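You operate a simulated robot arm through the tools that you are given. There is no shell and no other tool. Be economical: measure what you need, move in short steps, check, and stop when the job is done.

Carry out the task below with a simulated robot arm. There is one attempt and no reset: what you move stays moved.

## Task
Put the brass sleeve on top of the flange on the top of the bench. Put the pipe from the top of the bench on the service bench. Take the tape roll and leave it on the order card on the top of the bench. Open the funnel lid. The order is free.

Only the result counts: the job must be done as asked and must still hold three seconds after the hand-in. Knocking over, shifting, dropping, spilling or breaking anything else fails it. A push-on lid holds only when it is set on centred and level and pressed home; a screw cap is set on level and turned clockwise until tight.

## Robot
A 6-joint arm with a four-finger gripper on a trunk, on a base that drives. Base frame: it is fixed to the floor where the robot stands at the start and does not move with it; the origin is under the middle of the robot, x ahead of it, y to its left, z up; the surface under the hand at the start is at about z = 0.85. Lengths are in m, angles in degrees, forces in N, time in s.
With the tool pointing down near the work surface it reaches from about 0.3 to 0.7 m from the robot's upright axis, wherever it stands. Its first joint turns from -166.0 to 166.0 degrees. Places, roughly: brass sleeve (4x4x4 cm) [0.5, 0, 0.9]; flange (8x8x4 cm) [0.5, -0.5, 0.9]; funnel lid [-5.8, -1.6, 0.7]; order card [0.75, -0.5, 0.75]; pipe (15x4x3 cm) [1.1, -1, 0.9]; service bench [0.3, -4.8, 0.8]; tape roll (7x6x3 cm) [1.7, -3.8, 0.7]. Payload 3.43 kg.
The TCP is the grasp point between the finger pads, 0.03 m short of the fingertips. In the tool frame z runs along the fingers and y along their closing line. Largest opening 0.12 m; the body of the gripper starts 0.085 m behind the TCP.
Orientation is that of the tool frame in the base frame, as [roll, pitch, yaw] about the fixed x, y, z axes, in that order (R = Rz(yaw) Ry(pitch) Rx(roll)). With the fingers straight down and closing along the base's y, the tool's x points along the base's -x, its y along +y and its z along -z.

## Interface
- The arm moves only by the tool jog_arm. Its argument "commands" is a list of rows, each an object (a shift or turn left out is 0, a gripper value left out holds the last) with "linear": the shift along the base's x, y, z in units of 100 mm (1.0 is 100 mm), a list of three; "delta_rot": the turn, a rotation vector about the base's x, y, z in units of 120 degrees (1.0 is 120 degrees), a list of three; "hand": the gripper command, from -1 (shut) to 1 (fully open), values between in proportion. In form: [{"linear": [dx, dy, dz], "delta_rot": [wx, wy, wz], "hand": hand}, ...]. A call has 1 to 10 rows; each row is the pose to reach, as a shift and turn from the pose commanded when the call began. A call with a number of a shift or a turn outside -1 to 1 is refused whole. Each row takes 0.2 s and may step no farther than 0.05 m and 8.6 degrees from the row before; otherwise, or with a gripper value out of range, the whole call is refused. A pose out of reach is approached as far as the arm can. The call stops where the force on the tool passes 40 N (or 10 N more than at its start, if that is more) or the arm is blocked; 0.2 s more then pass. Each finger halts on what it meets, pressing with about 36 N; the grip force reading is that of the motor and also rises with nothing between the fingers. The clock runs only during rows and for 0.2 s after the last one: add rows that repeat a pose to give the fingers time. The reply holds the time, the measured pose of the TCP, the force on the tool along the base axes, the opening and the grip force, in the units named above and with some noise, with the torque about the TCP (base axes, N m) and any sound that the robot's microphone picked up.
- Cameras (640 x 400 px; columns grow to the right, rows downward): "scene" is now at [0.0472, 0.0932, 1.6401]; the picture's right is [-0.57, -0.82, 0.00], its down [-0.59, 0.41, -0.70] and it looks along [0.57, -0.40, -0.72] (base axes); focal length 291 px, centre (320, 200). "wrist" rides on the gripper at [0.071, -0.017, -0.121] in the tool frame; the picture's right is [0.23, 0.97, 0.00], its down [-0.81, 0.19, -0.55] and it looks along [-0.54, 0.13, 0.83] (tool axes); focal length 275 px, centre (320, 200). There is no depth. A picture from a camera that has moved, and an enlarged one, comes with that camera's place and axes in the base frame and with its lens.
- capture(camera): a new picture of that camera. It takes no simulated time.
- raise_lower(by): slides the trunk up (or, below 0, down) by that many m; the arm and the scene camera ride with it, the base frame stays. It gives what a move gives, with no picture.
- base_move(legs): drives the robot by 1 to 6 legs, each [ahead, left, turn to the left] in m, m and degrees, along the robot's own axes; the way and the turn of a leg run together, so that a leg with both is an arc; at most 1.5 m and 180 degrees a leg. The arm and the cameras ride along, it lands a little off, and it stops where it bumps. It gives what a move gives.
- pan_tilt(pan, tilt): turns the head with the scene camera to pan (to the left, within 120 degrees either way) and tilt (down, from -29 to 69), counted from straight ahead of the robot. It gives what a move gives.
- zoom(camera, box): a new picture of the part [left, top, right, bottom] of that camera's present view, enlarged. It takes no simulated time.
- finish_job(): hands the job in; it is judged then, once.

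Work in short steps. Places have to be worked out from the pictures, the camera data and where the tool is seen: move nearer, look again, correct. Check each grasp and each placing, and mend what went wrong. You have 165 turns and 112 pictures in all, those below and enlarged ones among them. Open the gripper and draw the arm clear of the work before you hand the job in, unless the task says otherwise; then end with one line.

The tools are called after "Emit:" by a JSON object that holds its "method" and its "body". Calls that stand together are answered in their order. jog_arm: Moves the arm, as the interface text tells. Its arguments: {"type":"object","properties":{"commands":{"type":"array","items":{"type":"object","properties":{"linear":{"type":"array","items":{"type":"number"}},"delta_rot":{"type":"array","items":{"type":"number"}},"hand":{"type":"number"}}}}},"required":["commands"]} The other tools are called the same way: raise_lower (by) slides the trunk up or down; base_move (legs) drives the base; pan_tilt (pan, tilt) turns the head that bears the scene camera; capture (camera) takes a picture; zoom (camera, box) takes an enlarged picture of a part of a camera's view; finish_job () hands the job in.

At the start:

```text
time_s: 0.0
tcp_pos: [0.3007, -0.2774, 1.0813]
ee_rot: [180.0, 0.0, -179.9]
contact_force: [0.0, 0.1, 0.4]
torque: [-0.01, -0.01, 0.01]
width: 0.12
grasp_force: 0.0
trunk travel left (down, up): [-0.15, 0.29]
robot x, y, heading: [0.0042, -0.0008, -0.2]
head pan, tilt: [-34.8, 45.7]
```

scene: 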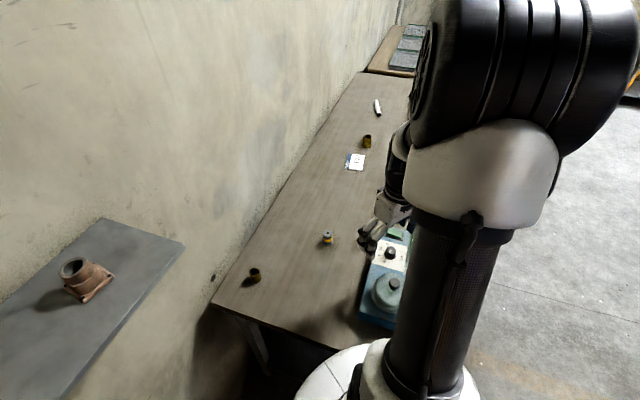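
wrist: 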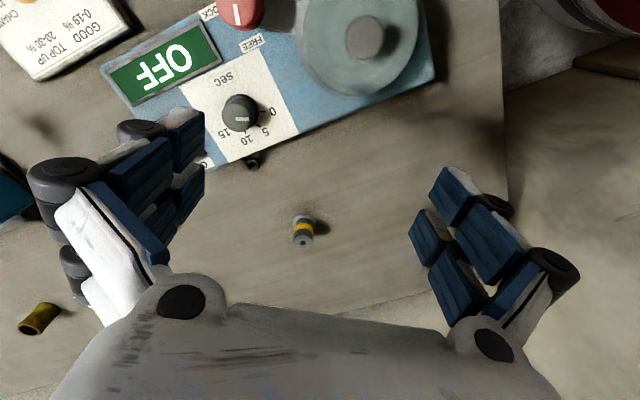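

I start with enlarged looks at the bench to identify the items.

Emit:
{"method": "zoom", "body": {"camera": "scene", "box": [200, 60, 440, 330]}}

Emit:
{"method": "zoom", "body": {"camera": "scene", "box": [320, 80, 420, 180]}}

```text
1.48 times, centred on (320, 195) of scene
camera zoom: at [0.0472, 0.0932, 1.6401], right [-0.57, -0.82, 0.0], down [-0.59, 0.41, -0.7], along [0.57, -0.4, -0.72], focal length 430 px, centre (320, 207)
```

zoom: 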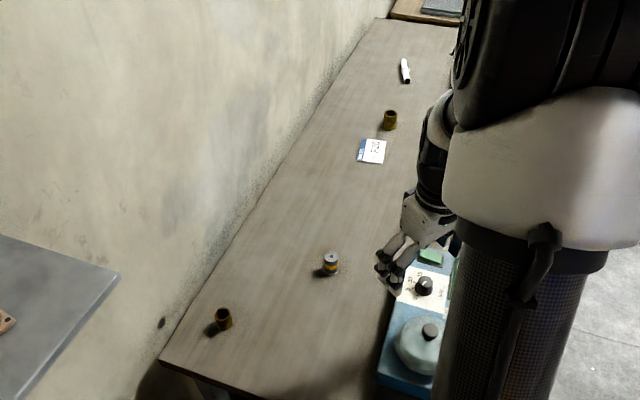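

```text
4.00 times, centred on (370, 130) of scene
camera zoom: at [0.0472, 0.0932, 1.6401], right [-0.57, -0.82, 0.0], down [-0.59, 0.41, -0.7], along [0.57, -0.4, -0.72], focal length 1162 px, centre (120, 480)
```

zoom: 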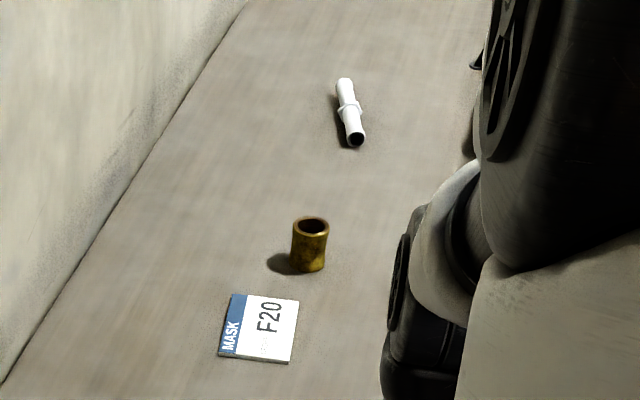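

The sleeve is at about (0.51, 0.0). The flange is hidden behind the arm, so I turn the head to other views.

Emit:
{"method": "pan_tilt", "body": {"pan": -75, "tilt": 35}}

Emit:
{"method": "capture", "body": {"camera": "scene"}}

Emit:
{"method": "zoom", "body": {"camera": "wrist", "box": [0, 0, 320, 200]}}

```text
time_s: 1.1
tcp_pos: [0.2987, -0.2784, 1.0809]
ee_rot: [180.0, 0.1, -179.9]
contact_force: [0.1, -0.1, 0.0]
torque: [0.02, -0.04, -0.01]
width: 0.12
grasp_force: 0.0
trunk travel left (down, up): [-0.15, 0.29]
robot x, y, heading: [0.0015, 0.0019, 0.1]
head pan, tilt: [-75.0, 35.0]
```

```text
107 pictures are left
camera scene: at [0.0038, 0.0542, 1.656], right [-0.97, -0.26, 0.0], down [-0.15, 0.55, -0.82], along [0.21, -0.79, -0.57], focal length 291 px, centre (320, 200)
```

scene: 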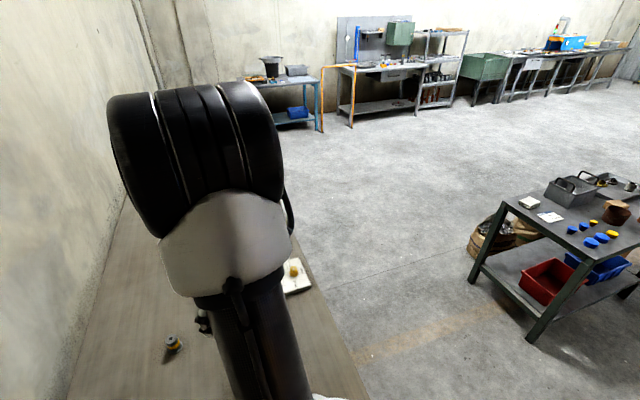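

```text
2.00 times, centred on (160, 100) of wrist
camera zoom: at [0.2291, -0.2952, 1.2017], right [-0.23, 0.97, 0.0], down [0.81, 0.19, 0.55], along [0.54, 0.13, -0.83], focal length 551 px, centre (640, 400)
```

zoom: 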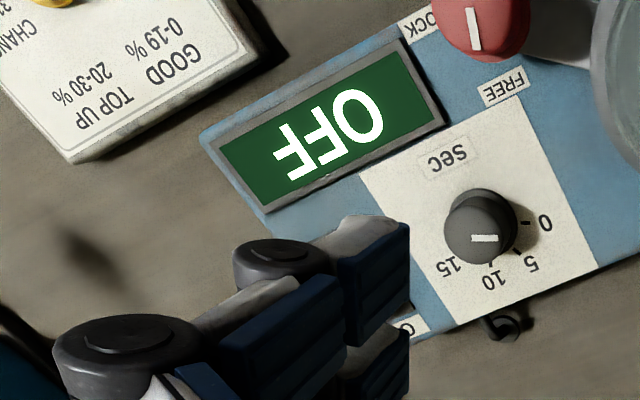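

The flange is likely left of the wrist view. I move toward the sleeve at height, turning the hand to line up with the wall, so the head can see the bench.

Emit:
{"method": "jog_arm", "body": {"commands": [{"linear": [0.25, 0.35, 0], "delta_rot": [0, 0, 0.06]}, {"linear": [0.5, 0.7, 0], "delta_rot": [0, 0, 0.12]}, {"linear": [0.75, 1, 0], "delta_rot": [0, 0, 0.18]}, {"linear": [1, 1, 0], "delta_rot": [0, 0, 0.225]}]}}

Emit:
{"method": "jog_arm", "body": {"commands": [{"linear": [0.2, 0.45, 0]}, {"linear": [0.4, 0.9, 0]}, {"linear": [0.6, 1, 0]}]}}

Emit:
{"method": "pan_tilt", "body": {"pan": -50, "tilt": 50}}

Emit:
{"method": "capture", "body": {"camera": "scene"}}

Emit:
{"method": "capture", "body": {"camera": "wrist"}}

```text
time_s: 2.1
tcp_pos: [0.4007, -0.18, 1.0819]
ee_rot: [180.0, 0.0, -152.9]
contact_force: [-0.4, 0.9, -0.3]
torque: [-0.01, 0.05, 0.01]
width: 0.1201
grasp_force: 0.2
trunk travel left (down, up): [-0.15, 0.29]
robot x, y, heading: [0.0006, 0.0027, -0.1]
head pan, tilt: [-75.0, 35.0]
```

```text
time_s: 2.9
tcp_pos: [0.4582, -0.0781, 1.0826]
ee_rot: [-179.9, 0.0, -153.0]
contact_force: [-0.2, -0.9, -0.2]
torque: [0.01, 0.02, -0.02]
width: 0.1198
grasp_force: 0.2
trunk travel left (down, up): [-0.15, 0.29]
robot x, y, heading: [0.0002, 0.0029, -0.2]
head pan, tilt: [-75.0, 35.0]
```

```text
time_s: 3.8
tcp_pos: [0.4586, -0.0784, 1.0816]
ee_rot: [180.0, 0.0, -153.1]
contact_force: [0.7, -1.0, -0.3]
torque: [0.0, 0.0, 0.01]
width: 0.12
grasp_force: 0.1
trunk travel left (down, up): [-0.15, 0.29]
robot x, y, heading: [0.0025, -0.0012, 0.1]
head pan, tilt: [-50.0, 50.0]
```

```text
105 pictures are left
camera scene: at [0.0303, 0.0801, 1.6343], right [-0.77, -0.64, 0.0], down [-0.49, 0.59, -0.64], along [0.41, -0.49, -0.77], focal length 291 px, centre (320, 200)
```

scene: 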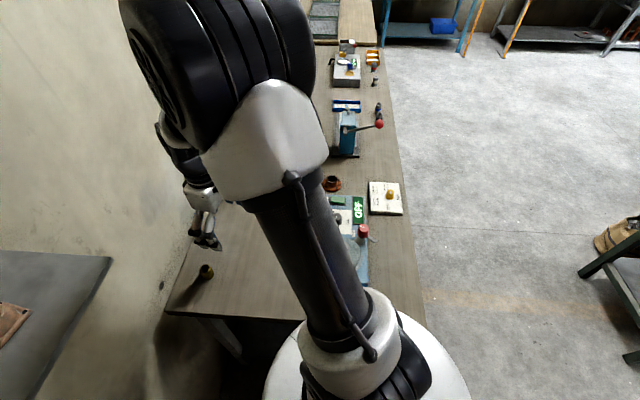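

```text
104 pictures are left
camera wrist: at [0.403, -0.1266, 1.2025], right [-0.65, 0.76, 0.0], down [0.64, 0.54, 0.55], along [0.42, 0.36, -0.83], focal length 275 px, centre (320, 200)
```

wrist: 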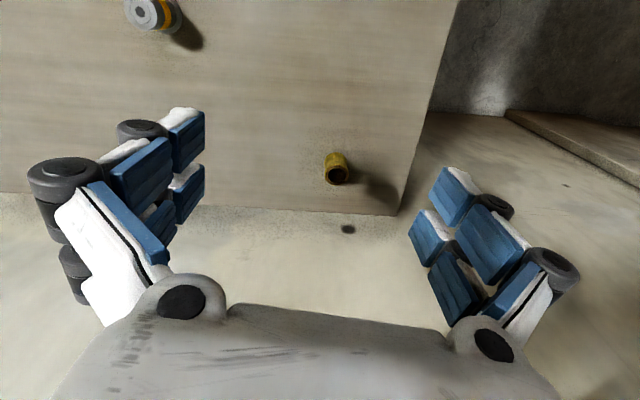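

The reddish item at scene (332,183) is probably the flange, at about (0.465, -0.51). I zoom on it and on the sleeve.

Emit:
{"method": "zoom", "body": {"camera": "scene", "box": [290, 30, 430, 290]}}

Emit:
{"method": "zoom", "body": {"camera": "scene", "box": [315, 165, 355, 200]}}

Emit:
{"method": "zoom", "body": {"camera": "wrist", "box": [280, 120, 400, 220]}}

```text
1.54 times, centred on (360, 160) of scene
camera zoom: at [0.0303, 0.0801, 1.6343], right [-0.77, -0.64, 0.0], down [-0.49, 0.59, -0.64], along [0.41, -0.49, -0.77], focal length 447 px, centre (258, 262)
```

zoom: 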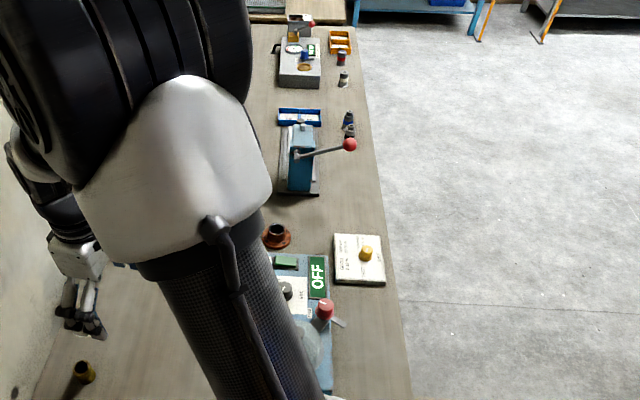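

```text
11.43 times, centred on (335, 182) of scene
camera zoom: at [0.0303, 0.0801, 1.6343], right [-0.77, -0.64, 0.0], down [-0.49, 0.59, -0.64], along [0.41, -0.49, -0.77], focal length 3321 px, centre (149, 400)
```

zoom: 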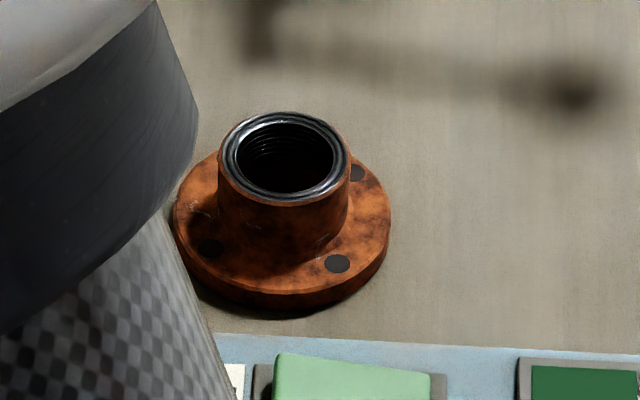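

```text
4.00 times, centred on (340, 170) of wrist
camera zoom: at [0.403, -0.1266, 1.2025], right [-0.65, 0.76, 0.0], down [0.64, 0.54, 0.55], along [0.42, 0.36, -0.83], focal length 1101 px, centre (240, 320)
```

zoom: 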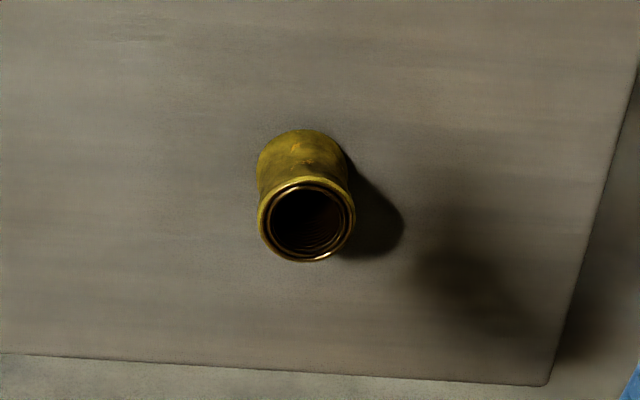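

The sleeve stands upright at about (0.5175, 0.0005), 7.5 cm from the wall. I go above it and start down.

Emit:
{"method": "jog_arm", "body": {"commands": [{"linear": [0.3, 0.4, 0], "delta_rot": [0, 0, 0.033]}, {"linear": [0.59, 0.79, 0], "delta_rot": [0, 0, 0.067]}, {"linear": [0.59, 0.79, -0.45], "delta_rot": [0, 0, 0.067]}, {"linear": [0.59, 0.79, -0.9], "delta_rot": [0, 0, 0.067]}, {"linear": [0.59, 0.79, -1], "delta_rot": [0, 0, 0.067]}]}}

Emit:
{"method": "capture", "body": {"camera": "wrist"}}

```text
time_s: 5.0
tcp_pos: [0.5167, 0.0011, 0.9813]
ee_rot: [-180.0, 0.0, -144.9]
contact_force: [-0.4, -0.6, 0.2]
torque: [-0.02, -0.02, 0.02]
width: 0.1196
grasp_force: 0.1
trunk travel left (down, up): [-0.15, 0.29]
robot x, y, heading: [0.0011, 0.0006, 0.2]
head pan, tilt: [-50.0, 50.0]
```

```text
100 pictures are left
camera wrist: at [0.4693, -0.0538, 1.1005], right [-0.75, 0.66, 0.0], down [0.55, 0.62, 0.55], along [0.37, 0.41, -0.83], focal length 275 px, centre (320, 200)
```

wrist: 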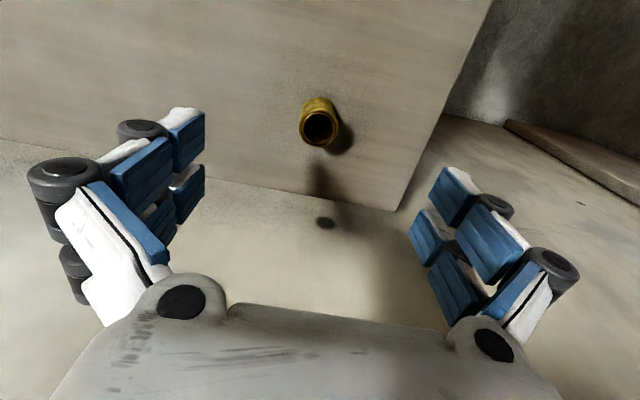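

Alignment agrees, so I go down to 0.886 and close.

Emit:
{"method": "jog_arm", "body": {"commands": [{"linear": [0.01, -0.02, -0.4]}, {"linear": [0.01, -0.02, -0.75]}, {"linear": [0.01, -0.02, -0.94]}, {"linear": [0.01, -0.02, -0.94], "hand": -1}, {"linear": [0.01, -0.02, -0.94], "hand": -1}, {"linear": [0.01, -0.02, -0.94], "hand": -1}, {"linear": [0.01, -0.02, -0.94], "hand": -1}, {"linear": [0.01, -0.02, -0.94], "hand": -1}, {"linear": [0.01, -0.02, -0.94], "hand": -1}]}}

Emit:
{"method": "jog_arm", "body": {"commands": [{"hand": -1}, {"hand": -1}, {"linear": [0, 0, 0.3], "hand": -1}, {"linear": [0, 0, 0.7], "hand": -1}, {"linear": [0, 0, 1], "hand": -1}]}}

Emit:
{"method": "capture", "body": {"camera": "wrist"}}

```text
time_s: 7.0
tcp_pos: [0.5173, -0.0004, 0.8884]
ee_rot: [-180.0, 0.0, -145.0]
contact_force: [0.0, -0.2, 0.7]
torque: [-0.01, 0.0, 0.01]
width: 0.0287
grasp_force: 18.1
trunk travel left (down, up): [-0.15, 0.29]
robot x, y, heading: [-0.0008, -0.0042, 0.1]
head pan, tilt: [-50.0, 50.0]
```

```text
time_s: 8.2
tcp_pos: [0.5188, -0.0019, 0.9884]
ee_rot: [-179.9, -0.1, -144.9]
contact_force: [-0.6, 0.2, 0.5]
torque: [0.01, 0.01, 0.01]
width: 0.0
grasp_force: 33.4
trunk travel left (down, up): [-0.15, 0.29]
robot x, y, heading: [-0.0029, -0.005, 0.0]
head pan, tilt: [-50.0, 50.0]
```

```text
99 pictures are left
camera wrist: at [0.4706, -0.0559, 1.109], right [-0.75, 0.66, 0.0], down [0.55, 0.62, 0.55], along [0.37, 0.41, -0.83], focal length 275 px, centre (320, 200)
```

wrist: 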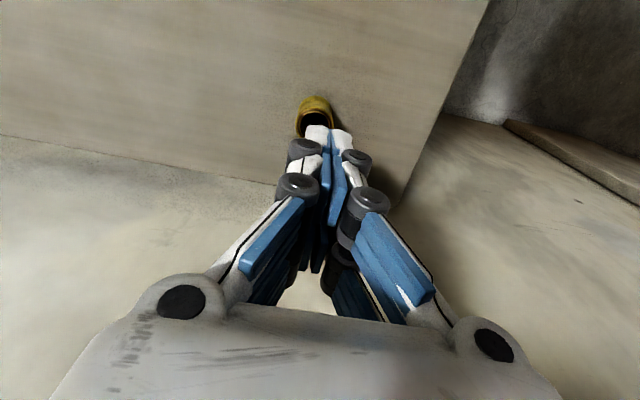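

The fingers shut on nothing. I zoom to see the state of the sleeve.

Emit:
{"method": "zoom", "body": {"camera": "wrist", "box": [260, 70, 400, 190]}}

Emit:
{"method": "pan_tilt", "body": {"pan": 0, "tilt": 55}}

Emit:
{"method": "capture", "body": {"camera": "scene"}}

```text
3.33 times, centred on (330, 130) of wrist
camera zoom: at [0.4706, -0.0559, 1.109], right [-0.75, 0.66, 0.0], down [0.55, 0.62, 0.55], along [0.37, 0.41, -0.83], focal length 918 px, centre (287, 433)
```

zoom: 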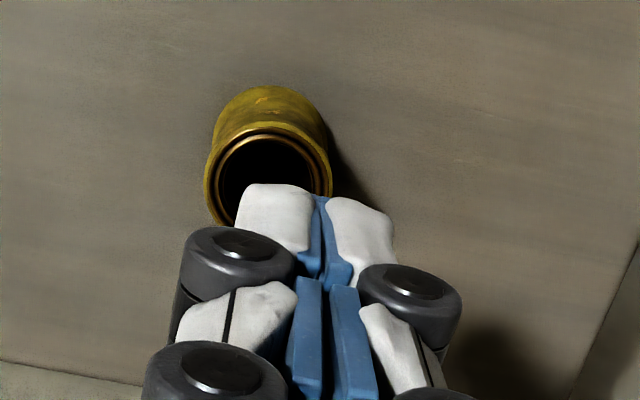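

```text
time_s: 9.3
tcp_pos: [0.5189, -0.0001, 0.9892]
ee_rot: [-180.0, 0.0, -145.0]
contact_force: [0.3, 1.2, 0.3]
torque: [0.04, -0.03, -0.02]
width: 0.0001
grasp_force: 33.4
trunk travel left (down, up): [-0.15, 0.29]
robot x, y, heading: [0.0028, -0.0009, 0.2]
head pan, tilt: [0.0, 55.0]
```

```text
97 pictures are left
camera scene: at [0.053, 0.1391, 1.6278], right [0.0, -1.0, 0.0], down [-0.82, 0.0, -0.57], along [0.57, 0.0, -0.82], focal length 291 px, centre (320, 200)
```

scene: 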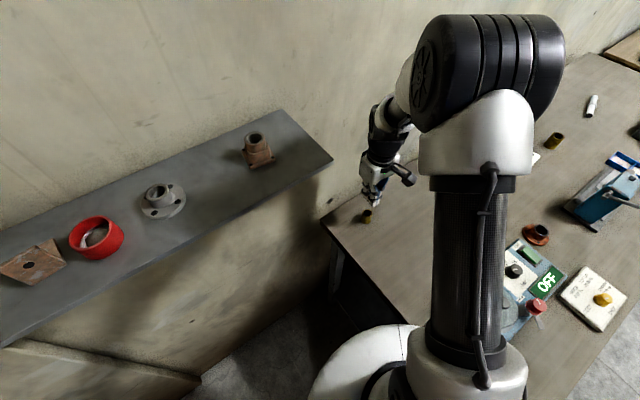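

The sleeve still stands. I zoom in on the scene view to compare fingertips and sleeve.

Emit:
{"method": "zoom", "body": {"camera": "scene", "box": [330, 150, 420, 240]}}

```text
4.44 times, centred on (375, 195) of scene
camera zoom: at [0.053, 0.1391, 1.6278], right [0.0, -1.0, 0.0], down [-0.82, 0.0, -0.57], along [0.57, 0.0, -0.82], focal length 1292 px, centre (76, 222)
```

zoom: 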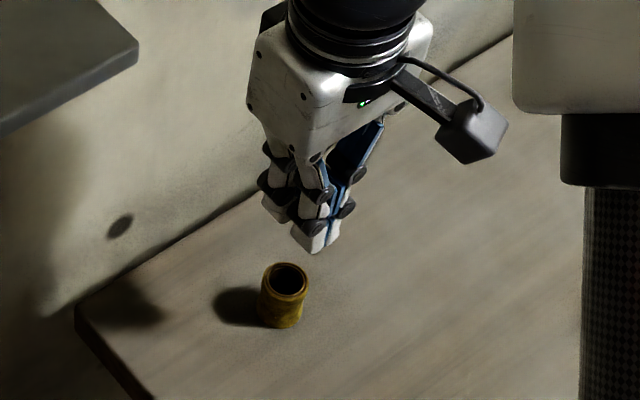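

The sleeve measures about 2.9 cm wide, so it was probably gripped only by its rim and slipped out. I reopen, go down lower, close and check before lifting.

Emit:
{"method": "jog_arm", "body": {"commands": [{"hand": 1}, {"hand": 1}, {"hand": 1}, {"hand": 1}, {"hand": 1}, {"hand": 1}, {"linear": [-0.02, -0.02, -0.35], "hand": 1}, {"linear": [-0.02, -0.02, -0.7], "hand": 1}, {"linear": [-0.02, -0.02, -0.95], "hand": 1}, {"linear": [-0.02, -0.02, -1], "hand": 1}]}}

Emit:
{"method": "jog_arm", "body": {"commands": [{"linear": [0, 0, -0.05]}]}}

Emit:
{"method": "capture", "body": {"camera": "wrist"}}

Emit:
{"method": "zoom", "body": {"camera": "scene", "box": [330, 150, 420, 240]}}

```text
time_s: 11.5
tcp_pos: [0.5182, -0.0036, 0.8889]
ee_rot: [179.9, 0.0, -145.1]
contact_force: [0.7, -0.1, 1.2]
torque: [-0.01, 0.01, 0.0]
width: 0.12
grasp_force: 0.1
trunk travel left (down, up): [-0.15, 0.29]
robot x, y, heading: [0.0032, 0.0012, -0.2]
head pan, tilt: [0.0, 55.0]
```

```text
time_s: 11.9
tcp_pos: [0.5185, -0.0031, 0.8825]
ee_rot: [-180.0, 0.0, -145.1]
contact_force: [0.7, 0.0, -0.2]
torque: [0.02, -0.02, 0.0]
width: 0.1201
grasp_force: 0.1
trunk travel left (down, up): [-0.15, 0.29]
robot x, y, heading: [0.0005, 0.0002, 0.0]
head pan, tilt: [0.0, 55.0]
```

```text
95 pictures are left
camera wrist: at [0.4702, -0.0583, 1.0027], right [-0.75, 0.66, 0.0], down [0.55, 0.62, 0.55], along [0.37, 0.41, -0.83], focal length 275 px, centre (320, 200)
```

wrist: 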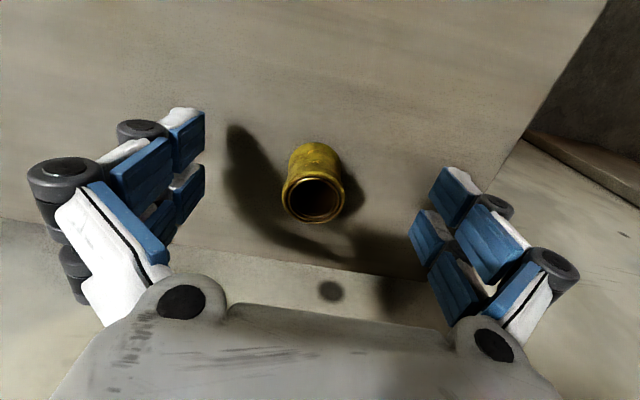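

```text
4.44 times, centred on (375, 195) of scene
camera zoom: at [0.0531, 0.1392, 1.6278], right [0.0, -1.0, 0.0], down [-0.82, 0.0, -0.57], along [0.57, 0.0, -0.82], focal length 1292 px, centre (76, 222)
```

zoom: 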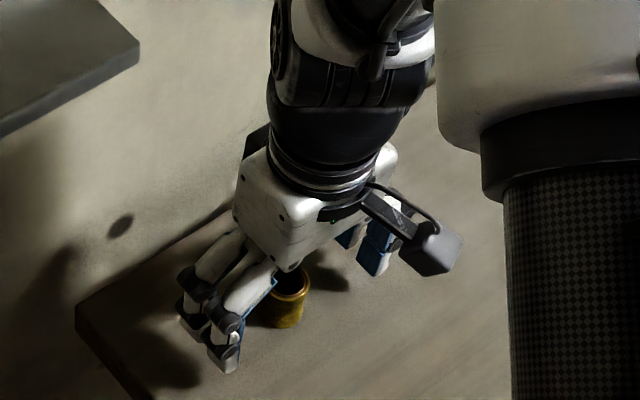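

The sleeve is between the fingers. I close and wait.

Emit:
{"method": "jog_arm", "body": {"commands": [{"hand": -1}, {"hand": -1}, {"hand": -1}, {"hand": -1}, {"hand": -1}, {"hand": -1}]}}

Emit:
{"method": "capture", "body": {"camera": "wrist"}}

Emit:
{"method": "jog_arm", "body": {"commands": [{"hand": -1}, {"hand": -1}]}}

```text
time_s: 13.3
tcp_pos: [0.5181, -0.0042, 0.8828]
ee_rot: [180.0, 0.1, -144.9]
contact_force: [0.5, -0.1, 0.9]
torque: [0.01, -0.02, -0.02]
width: 0.0309
grasp_force: 19.8
trunk travel left (down, up): [-0.15, 0.29]
robot x, y, heading: [-0.0019, 0.0039, -0.1]
head pan, tilt: [0.0, 55.0]
```

```text
93 pictures are left
camera wrist: at [0.4703, -0.0583, 1.0031], right [-0.75, 0.66, 0.0], down [0.55, 0.62, 0.55], along [0.37, 0.41, -0.83], focal length 275 px, centre (320, 200)
```

wrist: 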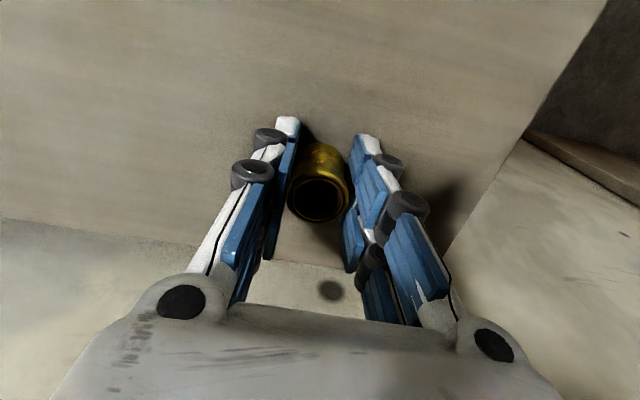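

```text
time_s: 13.9
tcp_pos: [0.5172, -0.003, 0.8836]
ee_rot: [-179.9, 0.0, -145.1]
contact_force: [1.3, -0.9, 0.9]
torque: [-0.02, -0.07, 0.01]
width: 0.0294
grasp_force: 36.4
trunk travel left (down, up): [-0.15, 0.29]
robot x, y, heading: [-0.0005, 0.0007, 0.2]
head pan, tilt: [0.0, 55.0]
```

Now it holds: width 0.029, grip 36 N. I lift gently and check.

Emit:
{"method": "jog_arm", "body": {"commands": [{"hand": -1}, {"linear": [0, 0, 0.05]}, {"linear": [0, 0, 0.15]}, {"linear": [0, 0, 0.3]}, {"linear": [0, 0, 0.5]}, {"linear": [0, 0, 0.7]}]}}

Emit:
{"method": "capture", "body": {"camera": "wrist"}}

```text
time_s: 15.3
tcp_pos: [0.5187, -0.0033, 0.9528]
ee_rot: [-180.0, 0.0, -145.0]
contact_force: [0.4, -0.5, -2.0]
torque: [-0.01, 0.03, -0.01]
width: 0.0292
grasp_force: 35.7
trunk travel left (down, up): [-0.15, 0.29]
robot x, y, heading: [0.0009, 0.0007, 0.3]
head pan, tilt: [0.0, 55.0]
```

```text
92 pictures are left
camera wrist: at [0.4706, -0.0584, 1.0725], right [-0.75, 0.66, 0.0], down [0.55, 0.62, 0.55], along [0.37, 0.41, -0.83], focal length 275 px, centre (320, 200)
```

wrist: 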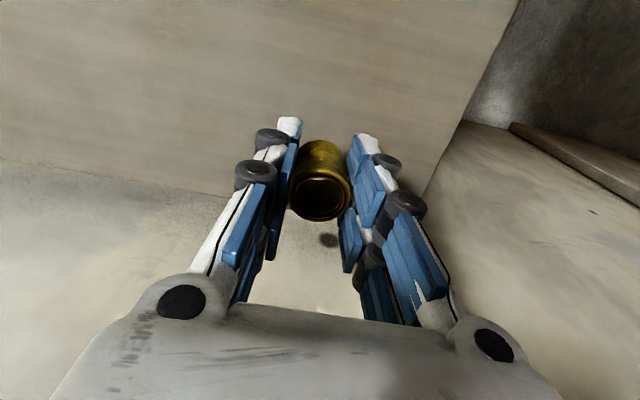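

The sleeve is held. I raise it and carry it toward the flange in steps at height.

Emit:
{"method": "jog_arm", "body": {"commands": [{"linear": [-0.1, 0, 0.4]}, {"linear": [-0.2, 0, 0.85]}, {"linear": [-0.3, -0.4, 0.95]}, {"linear": [-0.4, -0.8, 0.95]}, {"linear": [-0.4, -1, 0.95]}]}}

Emit:
{"method": "jog_arm", "body": {"commands": [{"linear": [0, -0.4, 0]}, {"linear": [-0.05, -0.8, 0]}, {"linear": [-0.1, -1, 0]}]}}

Emit:
{"method": "jog_arm", "body": {"commands": [{"linear": [0, -0.4, 0]}, {"linear": [0, -0.8, 0]}, {"linear": [0, -1, 0]}]}}

Emit:
{"method": "jog_arm", "body": {"commands": [{"linear": [0, -0.4, 0]}, {"linear": [0, -0.8, 0]}, {"linear": [0, -1, 0]}]}}

Emit:
{"method": "capture", "body": {"camera": "wrist"}}

```text
time_s: 16.5
tcp_pos: [0.478, -0.1031, 1.0464]
ee_rot: [180.0, 0.1, -145.0]
contact_force: [0.2, 0.0, -1.6]
torque: [0.02, -0.01, 0.0]
width: 0.0286
grasp_force: 36.2
trunk travel left (down, up): [-0.15, 0.29]
robot x, y, heading: [0.0013, -0.0036, -0.1]
head pan, tilt: [0.0, 55.0]
```

```text
time_s: 17.3
tcp_pos: [0.4652, -0.2028, 1.0474]
ee_rot: [-180.0, -0.1, -145.0]
contact_force: [0.8, 0.4, -0.8]
torque: [0.01, -0.01, -0.03]
width: 0.0285
grasp_force: 36.0
trunk travel left (down, up): [-0.15, 0.29]
robot x, y, heading: [-0.0008, 0.0053, -0.4]
head pan, tilt: [0.0, 55.0]
```

```text
time_s: 18.1
tcp_pos: [0.4674, -0.3026, 1.0457]
ee_rot: [180.0, -0.1, -145.0]
contact_force: [-0.5, -0.1, -0.7]
torque: [0.01, -0.02, 0.01]
width: 0.0284
grasp_force: 35.3
trunk travel left (down, up): [-0.15, 0.29]
robot x, y, heading: [0.0036, 0.0001, 0.0]
head pan, tilt: [0.0, 55.0]
```

```text
time_s: 18.9
tcp_pos: [0.4688, -0.4051, 1.0484]
ee_rot: [180.0, 0.1, -144.8]
contact_force: [-0.1, 0.1, -2.2]
torque: [0.01, -0.04, -0.01]
width: 0.0282
grasp_force: 36.1
trunk travel left (down, up): [-0.15, 0.29]
robot x, y, heading: [-0.0027, -0.0034, -0.3]
head pan, tilt: [0.0, 55.0]
```

```text
91 pictures are left
camera wrist: at [0.4204, -0.4595, 1.1685], right [-0.75, 0.66, 0.0], down [0.55, 0.62, 0.55], along [0.37, 0.41, -0.83], focal length 275 px, centre (320, 200)
```

wrist: 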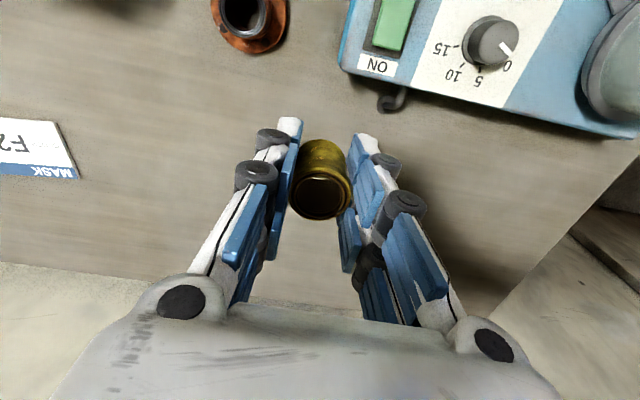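

The flange hub is estimated at (0.466, -0.506). I move above it and lower part way.

Emit:
{"method": "jog_arm", "body": {"commands": [{"linear": [0, -0.4, 0]}, {"linear": [0, -0.8, 0]}, {"linear": [-0.01, -1, 0]}, {"linear": [-0.01, -1, -0.4]}, {"linear": [-0.01, -1, -0.7]}]}}

Emit:
{"method": "capture", "body": {"camera": "wrist"}}

Emit:
{"method": "pan_tilt", "body": {"pan": -10, "tilt": 50}}

Emit:
{"method": "capture", "body": {"camera": "scene"}}

```text
time_s: 20.1
tcp_pos: [0.4676, -0.5032, 0.978]
ee_rot: [180.0, 0.1, -145.0]
contact_force: [-0.6, -0.4, -1.0]
torque: [0.0, 0.02, 0.0]
width: 0.0279
grasp_force: 36.1
trunk travel left (down, up): [-0.15, 0.29]
robot x, y, heading: [0.0005, -0.0013, 0.1]
head pan, tilt: [0.0, 55.0]
```

```text
90 pictures are left
camera wrist: at [0.418, -0.5587, 1.0979], right [-0.75, 0.66, 0.0], down [0.55, 0.62, 0.55], along [0.37, 0.41, -0.83], focal length 275 px, centre (320, 200)
```

wrist: 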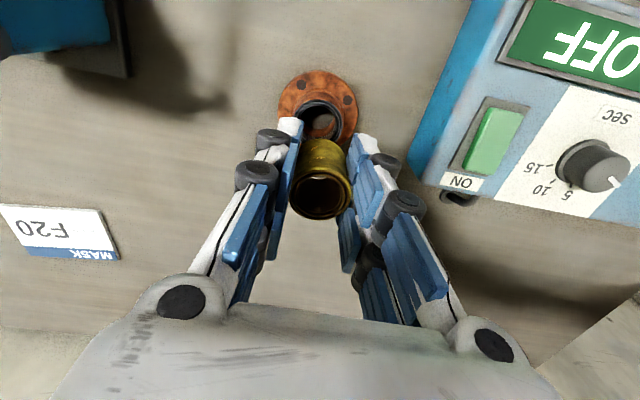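

```text
time_s: 20.9
tcp_pos: [0.4664, -0.5027, 0.9789]
ee_rot: [-180.0, 0.0, -145.0]
contact_force: [-0.2, -0.4, -2.3]
torque: [0.02, 0.0, 0.0]
width: 0.0278
grasp_force: 36.2
trunk travel left (down, up): [-0.15, 0.29]
robot x, y, heading: [-0.0007, -0.0017, 0.2]
head pan, tilt: [-10.0, 50.0]
```

```text
89 pictures are left
camera scene: at [0.0569, 0.1258, 1.6343], right [-0.17, -0.98, 0.0], down [-0.75, 0.13, -0.64], along [0.63, -0.11, -0.77], focal length 291 px, centre (320, 200)
```

scene: 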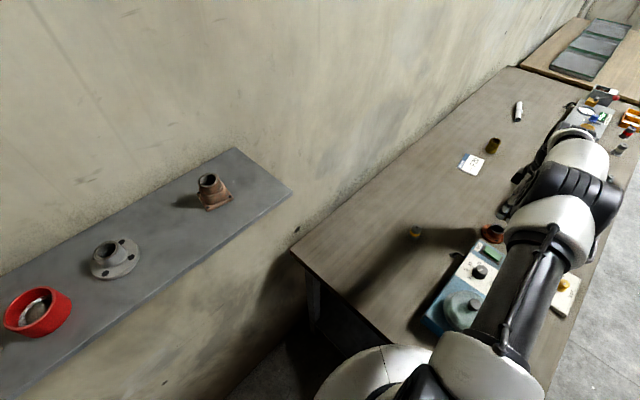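

I zoom on the flange and sleeve for a finer alignment.

Emit:
{"method": "zoom", "body": {"camera": "wrist", "box": [260, 60, 380, 230]}}

Emit:
{"method": "zoom", "body": {"camera": "scene", "box": [450, 190, 540, 270]}}

```text
2.35 times, centred on (320, 145) of wrist
camera zoom: at [0.4181, -0.5583, 1.0983], right [-0.75, 0.66, 0.0], down [0.55, 0.62, 0.55], along [0.37, 0.41, -0.83], focal length 648 px, centre (320, 329)
```

zoom: 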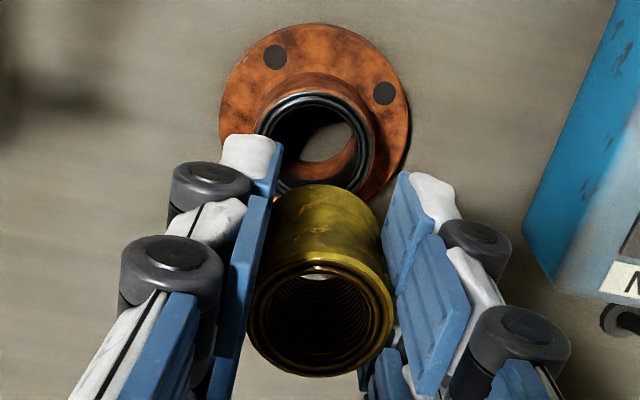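

```text
5.00 times, centred on (495, 230) of scene
camera zoom: at [0.0569, 0.1258, 1.6343], right [-0.17, -0.98, 0.0], down [-0.75, 0.13, -0.64], along [0.63, -0.11, -0.77], focal length 1453 px, centre (-555, 50)
```

zoom: 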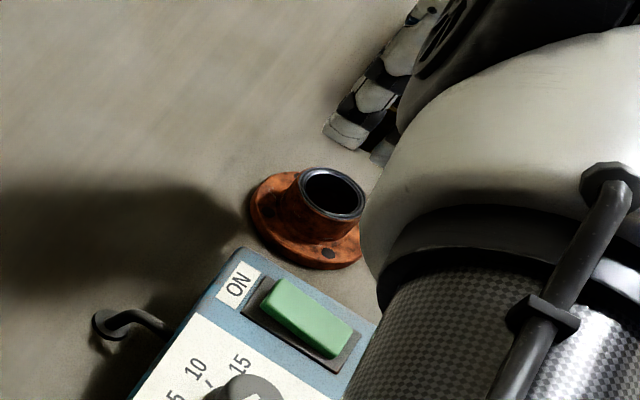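

By the wrist view the flange is about (-3, -6) mm from the sleeve. I correct, lower to just above, and look again.

Emit:
{"method": "jog_arm", "body": {"commands": [{"linear": [-0.03, -0.06, 0]}, {"linear": [-0.03, -0.06, -0.2]}, {"linear": [-0.03, -0.06, -0.4]}]}}

Emit:
{"method": "zoom", "body": {"camera": "wrist", "box": [260, 60, 380, 230]}}

```text
time_s: 21.7
tcp_pos: [0.4645, -0.5096, 0.9405]
ee_rot: [-180.0, 0.0, -145.0]
contact_force: [0.6, -0.2, -1.0]
torque: [0.02, -0.01, -0.04]
width: 0.0278
grasp_force: 36.0
trunk travel left (down, up): [-0.15, 0.29]
robot x, y, heading: [0.002, -0.0007, 0.2]
head pan, tilt: [-10.0, 50.0]
```

```text
2.35 times, centred on (320, 145) of wrist
camera zoom: at [0.4164, -0.5647, 1.0588], right [-0.75, 0.66, 0.0], down [0.55, 0.62, 0.55], along [0.37, 0.41, -0.83], focal length 648 px, centre (320, 329)
```

zoom: 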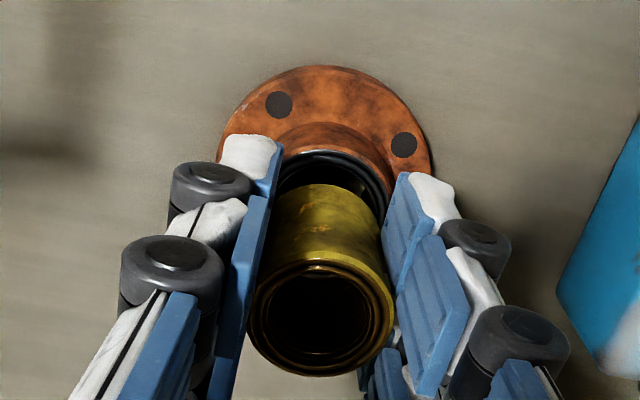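

The sleeve and hub look concentric to within about 2 mm. I lower gently until contact.

Emit:
{"method": "jog_arm", "body": {"commands": [{"linear": [0, 0, -0.08]}, {"linear": [0, 0, -0.13]}, {"linear": [0, 0, -0.15]}, {"linear": [0, 0, -0.165]}]}}

Emit:
{"method": "zoom", "body": {"camera": "wrist", "box": [260, 60, 380, 230]}}

```text
time_s: 22.7
tcp_pos: [0.4649, -0.5093, 0.9215]
ee_rot: [180.0, 0.0, -144.9]
contact_force: [-1.2, 0.3, -0.7]
torque: [-0.02, 0.03, 0.0]
width: 0.028
grasp_force: 35.6
trunk travel left (down, up): [-0.15, 0.29]
robot x, y, heading: [0.0049, 0.0007, 0.1]
head pan, tilt: [-10.0, 50.0]
```

```text
2.35 times, centred on (320, 145) of wrist
camera zoom: at [0.4162, -0.5643, 1.042], right [-0.75, 0.66, 0.0], down [0.55, 0.62, 0.55], along [0.37, 0.41, -0.83], focal length 648 px, centre (320, 329)
```

zoom: 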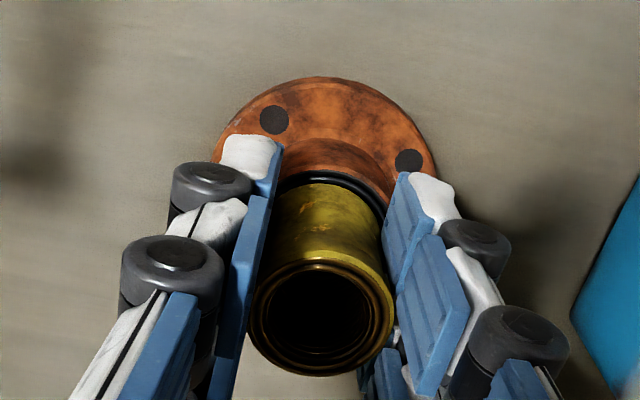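

No contact yet. I keep lowering in millimetre steps.

Emit:
{"method": "jog_arm", "body": {"commands": [{"linear": [0, 0, -0.015]}, {"linear": [0, 0, -0.03]}, {"linear": [0, 0, -0.03]}]}}

Emit:
{"method": "jog_arm", "body": {"commands": [{"linear": [0, 0, -0.015]}, {"linear": [0, 0, -0.03]}, {"linear": [0, 0, -0.03]}]}}

```text
time_s: 23.5
tcp_pos: [0.4639, -0.508, 0.9182]
ee_rot: [180.0, 0.0, -145.0]
contact_force: [0.1, 0.0, -1.4]
torque: [0.01, 0.02, 0.02]
width: 0.0278
grasp_force: 35.4
trunk travel left (down, up): [-0.15, 0.29]
robot x, y, heading: [-0.0008, -0.0011, -0.3]
head pan, tilt: [-10.0, 50.0]
```

```text
time_s: 24.3
tcp_pos: [0.4644, -0.5096, 0.9175]
ee_rot: [-179.9, 0.0, -145.0]
contact_force: [-0.8, 2.7, 15.9]
torque: [0.24, 0.0, 0.02]
width: 0.0275
grasp_force: 36.0
trunk travel left (down, up): [-0.15, 0.29]
robot x, y, heading: [-0.0017, -0.0009, 0.0]
head pan, tilt: [-10.0, 50.0]
```

Contact at about 0.9175 with 16 N. I ease off, open to about 6 cm, and check.

Emit:
{"method": "jog_arm", "body": {"commands": [{"linear": [0, 0, 0.02]}, {"linear": [0, 0, 0.02], "hand": -0.3}, {"linear": [0, 0, 0.02], "hand": 0}, {"linear": [0, 0, 0.02], "hand": 0}, {"linear": [0, 0, 0.02], "hand": 0}]}}

Emit:
{"method": "zoom", "body": {"camera": "wrist", "box": [230, 60, 410, 230]}}

```text
time_s: 25.5
tcp_pos: [0.4636, -0.509, 0.9182]
ee_rot: [180.0, 0.0, -145.0]
contact_force: [-1.9, 0.2, 0.6]
torque: [-0.01, 0.0, 0.02]
width: 0.0602
grasp_force: 0.1
trunk travel left (down, up): [-0.15, 0.29]
robot x, y, heading: [0.0034, 0.0012, -0.1]
head pan, tilt: [-10.0, 50.0]
```

```text
2.35 times, centred on (320, 145) of wrist
camera zoom: at [0.4157, -0.564, 1.0375], right [-0.75, 0.66, 0.0], down [0.55, 0.62, 0.55], along [0.37, 0.41, -0.83], focal length 648 px, centre (320, 329)
```

zoom: 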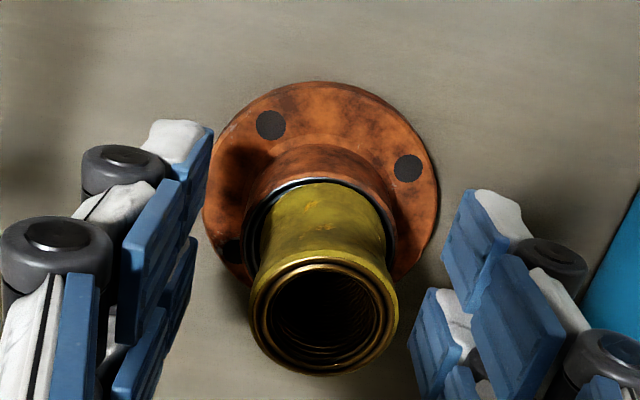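

The sleeve is seated and centred. I rise straight up and retract the arm.

Emit:
{"method": "jog_arm", "body": {"commands": [{"linear": [0, 0, 0.3], "hand": 0}, {"linear": [0, 0, 0.7], "hand": 0}, {"linear": [0, 0, 1], "hand": 0}]}}

Emit:
{"method": "jog_arm", "body": {"commands": [{"linear": [-0.2, 0.2, 0.4]}, {"linear": [-0.5, 0.5, 0.6]}, {"linear": [-0.8, 0.8, 0.8]}, {"linear": [-1, 1, 1]}]}}

Emit:
{"method": "pan_tilt", "body": {"pan": -45, "tilt": 45}}

Emit:
{"method": "capture", "body": {"camera": "scene"}}

Emit:
{"method": "capture", "body": {"camera": "wrist"}}

```text
time_s: 26.3
tcp_pos: [0.4635, -0.5102, 1.0182]
ee_rot: [-179.9, 0.0, -145.0]
contact_force: [0.0, 0.6, -0.8]
torque: [0.0, -0.02, 0.01]
width: 0.0601
grasp_force: 0.1
trunk travel left (down, up): [-0.15, 0.29]
robot x, y, heading: [0.001, -0.0011, 0.4]
head pan, tilt: [-10.0, 50.0]
```

```text
time_s: 27.3
tcp_pos: [0.3621, -0.4089, 1.1186]
ee_rot: [180.0, -0.1, -145.0]
contact_force: [-0.2, 0.3, -0.3]
torque: [-0.03, -0.01, -0.01]
width: 0.0599
grasp_force: 0.1
trunk travel left (down, up): [-0.15, 0.29]
robot x, y, heading: [0.0022, 0.0025, -0.1]
head pan, tilt: [-10.0, 50.0]
```

```text
time_s: 28.3
tcp_pos: [0.3641, -0.4098, 1.1188]
ee_rot: [-180.0, 0.0, -145.0]
contact_force: [0.1, 0.0, 0.2]
torque: [0.0, -0.04, -0.03]
width: 0.0602
grasp_force: 0.0
trunk travel left (down, up): [-0.15, 0.29]
robot x, y, heading: [-0.0048, -0.0009, 0.2]
head pan, tilt: [-45.0, 45.0]
```

```text
83 pictures are left
camera scene: at [0.0385, 0.0818, 1.6412], right [-0.71, -0.71, 0.0], down [-0.5, 0.5, -0.71], along [0.5, -0.5, -0.71], focal length 291 px, centre (320, 200)
```

scene: 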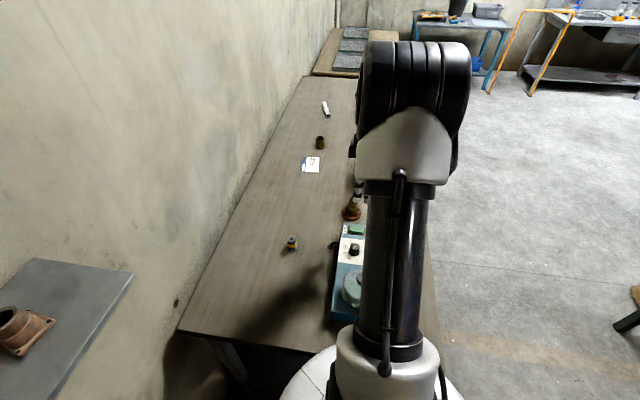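

```text
82 pictures are left
camera wrist: at [0.3159, -0.4644, 1.2391], right [-0.75, 0.66, 0.0], down [0.55, 0.62, 0.55], along [0.37, 0.41, -0.83], focal length 275 px, centre (320, 200)
```

wrist: 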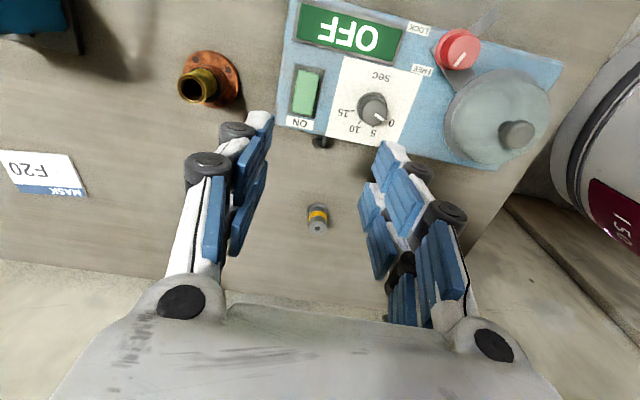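

Next is the pipe. I drive out from the bench's end, around its corner and along its long side, then look.

Emit:
{"method": "base_move", "body": {"legs": [[-0.45, 0, 0], [0, -0.72, 0], [0.69, -0.81, 0]]}}

Emit:
{"method": "pan_tilt", "body": {"pan": 50, "tilt": 40}}

Emit:
{"method": "capture", "body": {"camera": "scene"}}

```text
time_s: 39.7
tcp_pos: [0.5997, -1.963, 1.1184]
ee_rot: [-179.9, 0.0, -144.6]
contact_force: [0.5, -0.1, -0.9]
torque: [0.04, 0.0, 0.01]
width: 0.0599
grasp_force: 0.1
trunk travel left (down, up): [-0.15, 0.29]
robot x, y, heading: [0.2319, -1.5589, 0.3]
head pan, tilt: [-45.0, 45.0]
```

```text
time_s: 41.4
tcp_pos: [0.6, -1.9644, 1.1188]
ee_rot: [-180.0, 0.0, -144.5]
contact_force: [-0.7, 0.0, 0.4]
torque: [0.0, 0.02, 0.0]
width: 0.0599
grasp_force: 0.1
trunk travel left (down, up): [-0.15, 0.29]
robot x, y, heading: [0.231, -1.5534, 0.5]
head pan, tilt: [50.0, 40.0]
```

```text
81 pictures are left
camera scene: at [0.2664, -1.3529, 1.6484], right [0.77, -0.64, 0.0], down [-0.41, -0.5, -0.77], along [0.49, 0.59, -0.64], focal length 291 px, centre (320, 200)
```

scene: 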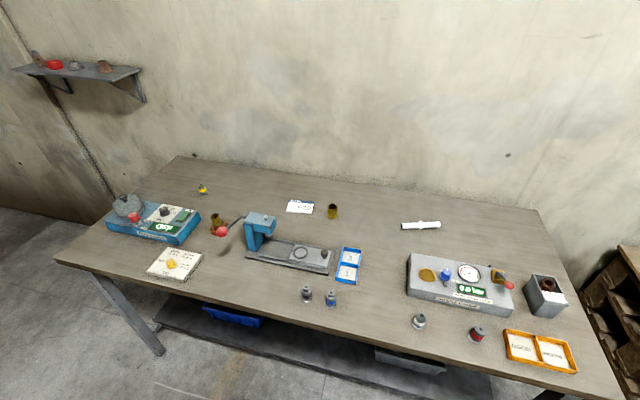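

The pipe is at about (1.067, -0.993), its axis near -32°. I drive 0.35 m in toward the bench.

Emit:
{"method": "base_move", "body": {"legs": [[0.28, 0.19, 0]]}}

Emit:
{"method": "jog_arm", "body": {"commands": [{"linear": [0.1, 0.4, 0.2], "delta_rot": [0, 0, -0.07], "hand": 0.6}, {"linear": [0.2, 0.8, 0.4], "delta_rot": [0, 0, -0.14], "hand": 0.6}, {"linear": [0.3, 1, 0.6], "delta_rot": [0, 0, -0.21], "hand": 0.6}, {"linear": [0.3, 1, 0.6], "delta_rot": [0, 0, -0.28], "hand": 0.6}, {"linear": [0.3, 1, 0.6], "delta_rot": [0, 0, -0.35], "hand": 0.6}, {"linear": [0.3, 1, 0.6], "delta_rot": [0, 0, -0.42], "hand": 0.6}, {"linear": [0.3, 1, 0.6], "delta_rot": [0, 0, -0.49], "hand": 0.6}, {"linear": [0.3, 1, 0.6], "delta_rot": [0, 0, -0.555], "hand": 0.6}]}}

```text
time_s: 43.6
tcp_pos: [0.8863, -1.7735, 1.1198]
ee_rot: [180.0, 0.0, -144.3]
contact_force: [-0.1, -0.8, -0.2]
torque: [-0.02, 0.01, -0.01]
width: 0.0598
grasp_force: 0.2
trunk travel left (down, up): [-0.15, 0.29]
robot x, y, heading: [0.5182, -1.3708, 0.6]
head pan, tilt: [50.0, 40.0]
```

```text
time_s: 45.5
tcp_pos: [0.9169, -1.6733, 1.179]
ee_rot: [179.9, 0.0, 148.9]
contact_force: [0.1, 0.7, 0.8]
torque: [-0.01, -0.01, -0.02]
width: 0.0958
grasp_force: 0.0
trunk travel left (down, up): [-0.15, 0.29]
robot x, y, heading: [0.521, -1.3653, 0.6]
head pan, tilt: [50.0, 40.0]
```

I swing the hand across toward the pipe at height.

Emit:
{"method": "jog_arm", "body": {"commands": [{"linear": [0.15, 0.45, 0]}, {"linear": [0.3, 0.9, 0]}, {"linear": [0.35, 1, 0]}]}}

Emit:
{"method": "jog_arm", "body": {"commands": [{"linear": [0.15, 0.45, 0]}, {"linear": [0.3, 0.9, 0]}, {"linear": [0.35, 1, 0]}]}}

Emit:
{"method": "jog_arm", "body": {"commands": [{"linear": [0.15, 0.45, 0]}, {"linear": [0.3, 0.9, 0]}, {"linear": [0.35, 1, 0]}]}}

Emit:
{"method": "jog_arm", "body": {"commands": [{"linear": [0.1, 0.45, 0]}, {"linear": [0.2, 0.9, 0]}, {"linear": [0.2, 1, 0]}]}}

Emit:
{"method": "jog_arm", "body": {"commands": [{"linear": [0.1, 0.45, 0]}, {"linear": [0.2, 0.9, 0]}, {"linear": [0.2, 1, 0]}]}}

Emit:
{"method": "capture", "body": {"camera": "wrist"}}

Emit:
{"method": "capture", "body": {"camera": "scene"}}

```text
time_s: 46.2
tcp_pos: [0.9518, -1.5749, 1.1784]
ee_rot: [180.0, 0.0, 149.0]
contact_force: [0.5, -0.4, 0.4]
torque: [0.02, 0.03, 0.02]
width: 0.0959
grasp_force: 0.1
trunk travel left (down, up): [-0.15, 0.29]
robot x, y, heading: [0.5196, -1.3685, 0.5]
head pan, tilt: [50.0, 40.0]
```

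```text
time_s: 47.0
tcp_pos: [0.9861, -1.4736, 1.178]
ee_rot: [-179.9, -0.1, 149.0]
contact_force: [-0.3, 0.4, -0.2]
torque: [0.0, 0.0, 0.0]
width: 0.096
grasp_force: 0.1
trunk travel left (down, up): [-0.15, 0.29]
robot x, y, heading: [0.5161, -1.3712, 0.4]
head pan, tilt: [50.0, 40.0]
```

```text
time_s: 47.9
tcp_pos: [1.0213, -1.3732, 1.1804]
ee_rot: [180.0, 0.1, 149.0]
contact_force: [0.0, -0.2, -0.1]
torque: [-0.01, 0.03, 0.02]
width: 0.096
grasp_force: 0.1
trunk travel left (down, up): [-0.15, 0.29]
robot x, y, heading: [0.5214, -1.3694, 0.8]
head pan, tilt: [50.0, 40.0]
```

```text
time_s: 48.6
tcp_pos: [1.0418, -1.2743, 1.1762]
ee_rot: [179.9, 0.0, 149.0]
contact_force: [-0.4, 0.0, -0.5]
torque: [0.03, 0.01, -0.01]
width: 0.0958
grasp_force: 0.0
trunk travel left (down, up): [-0.15, 0.29]
robot x, y, heading: [0.5202, -1.3671, 0.9]
head pan, tilt: [50.0, 40.0]
```

```text
time_s: 49.5
tcp_pos: [1.064, -1.1712, 1.179]
ee_rot: [-180.0, -0.1, 149.1]
contact_force: [0.1, 0.1, 0.6]
torque: [-0.03, -0.03, 0.0]
width: 0.0959
grasp_force: 0.1
trunk travel left (down, up): [-0.15, 0.29]
robot x, y, heading: [0.5205, -1.3632, 0.6]
head pan, tilt: [50.0, 40.0]
```

```text
80 pictures are left
camera wrist: at [0.9941, -1.1497, 1.2987], right [0.3, 0.95, 0.0], down [0.79, -0.25, 0.55], along [0.53, -0.17, -0.83], focal length 275 px, centre (320, 200)
```

wrist: 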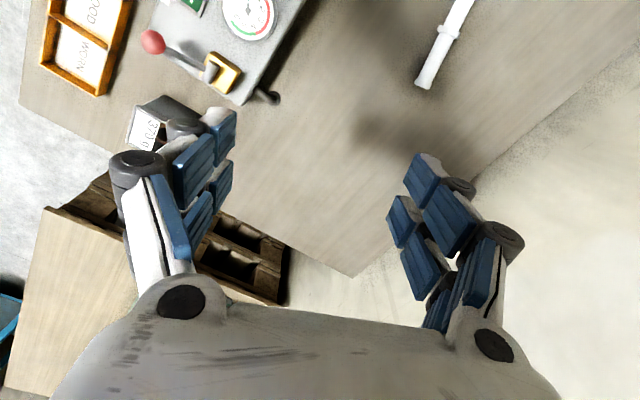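

```text
79 pictures are left
camera scene: at [0.5521, -1.1632, 1.6485], right [0.77, -0.63, 0.0], down [-0.41, -0.5, -0.77], along [0.49, 0.59, -0.64], focal length 291 px, centre (320, 200)
```

scene: 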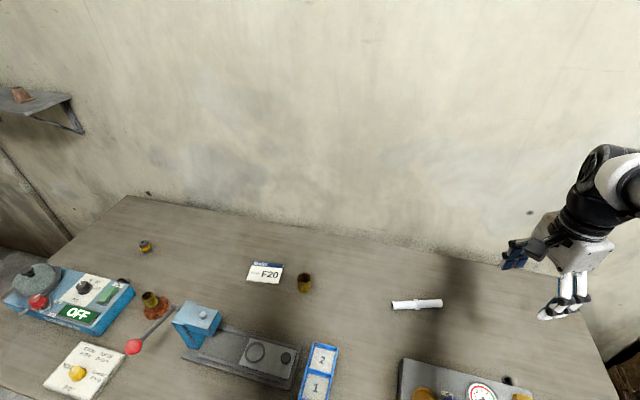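

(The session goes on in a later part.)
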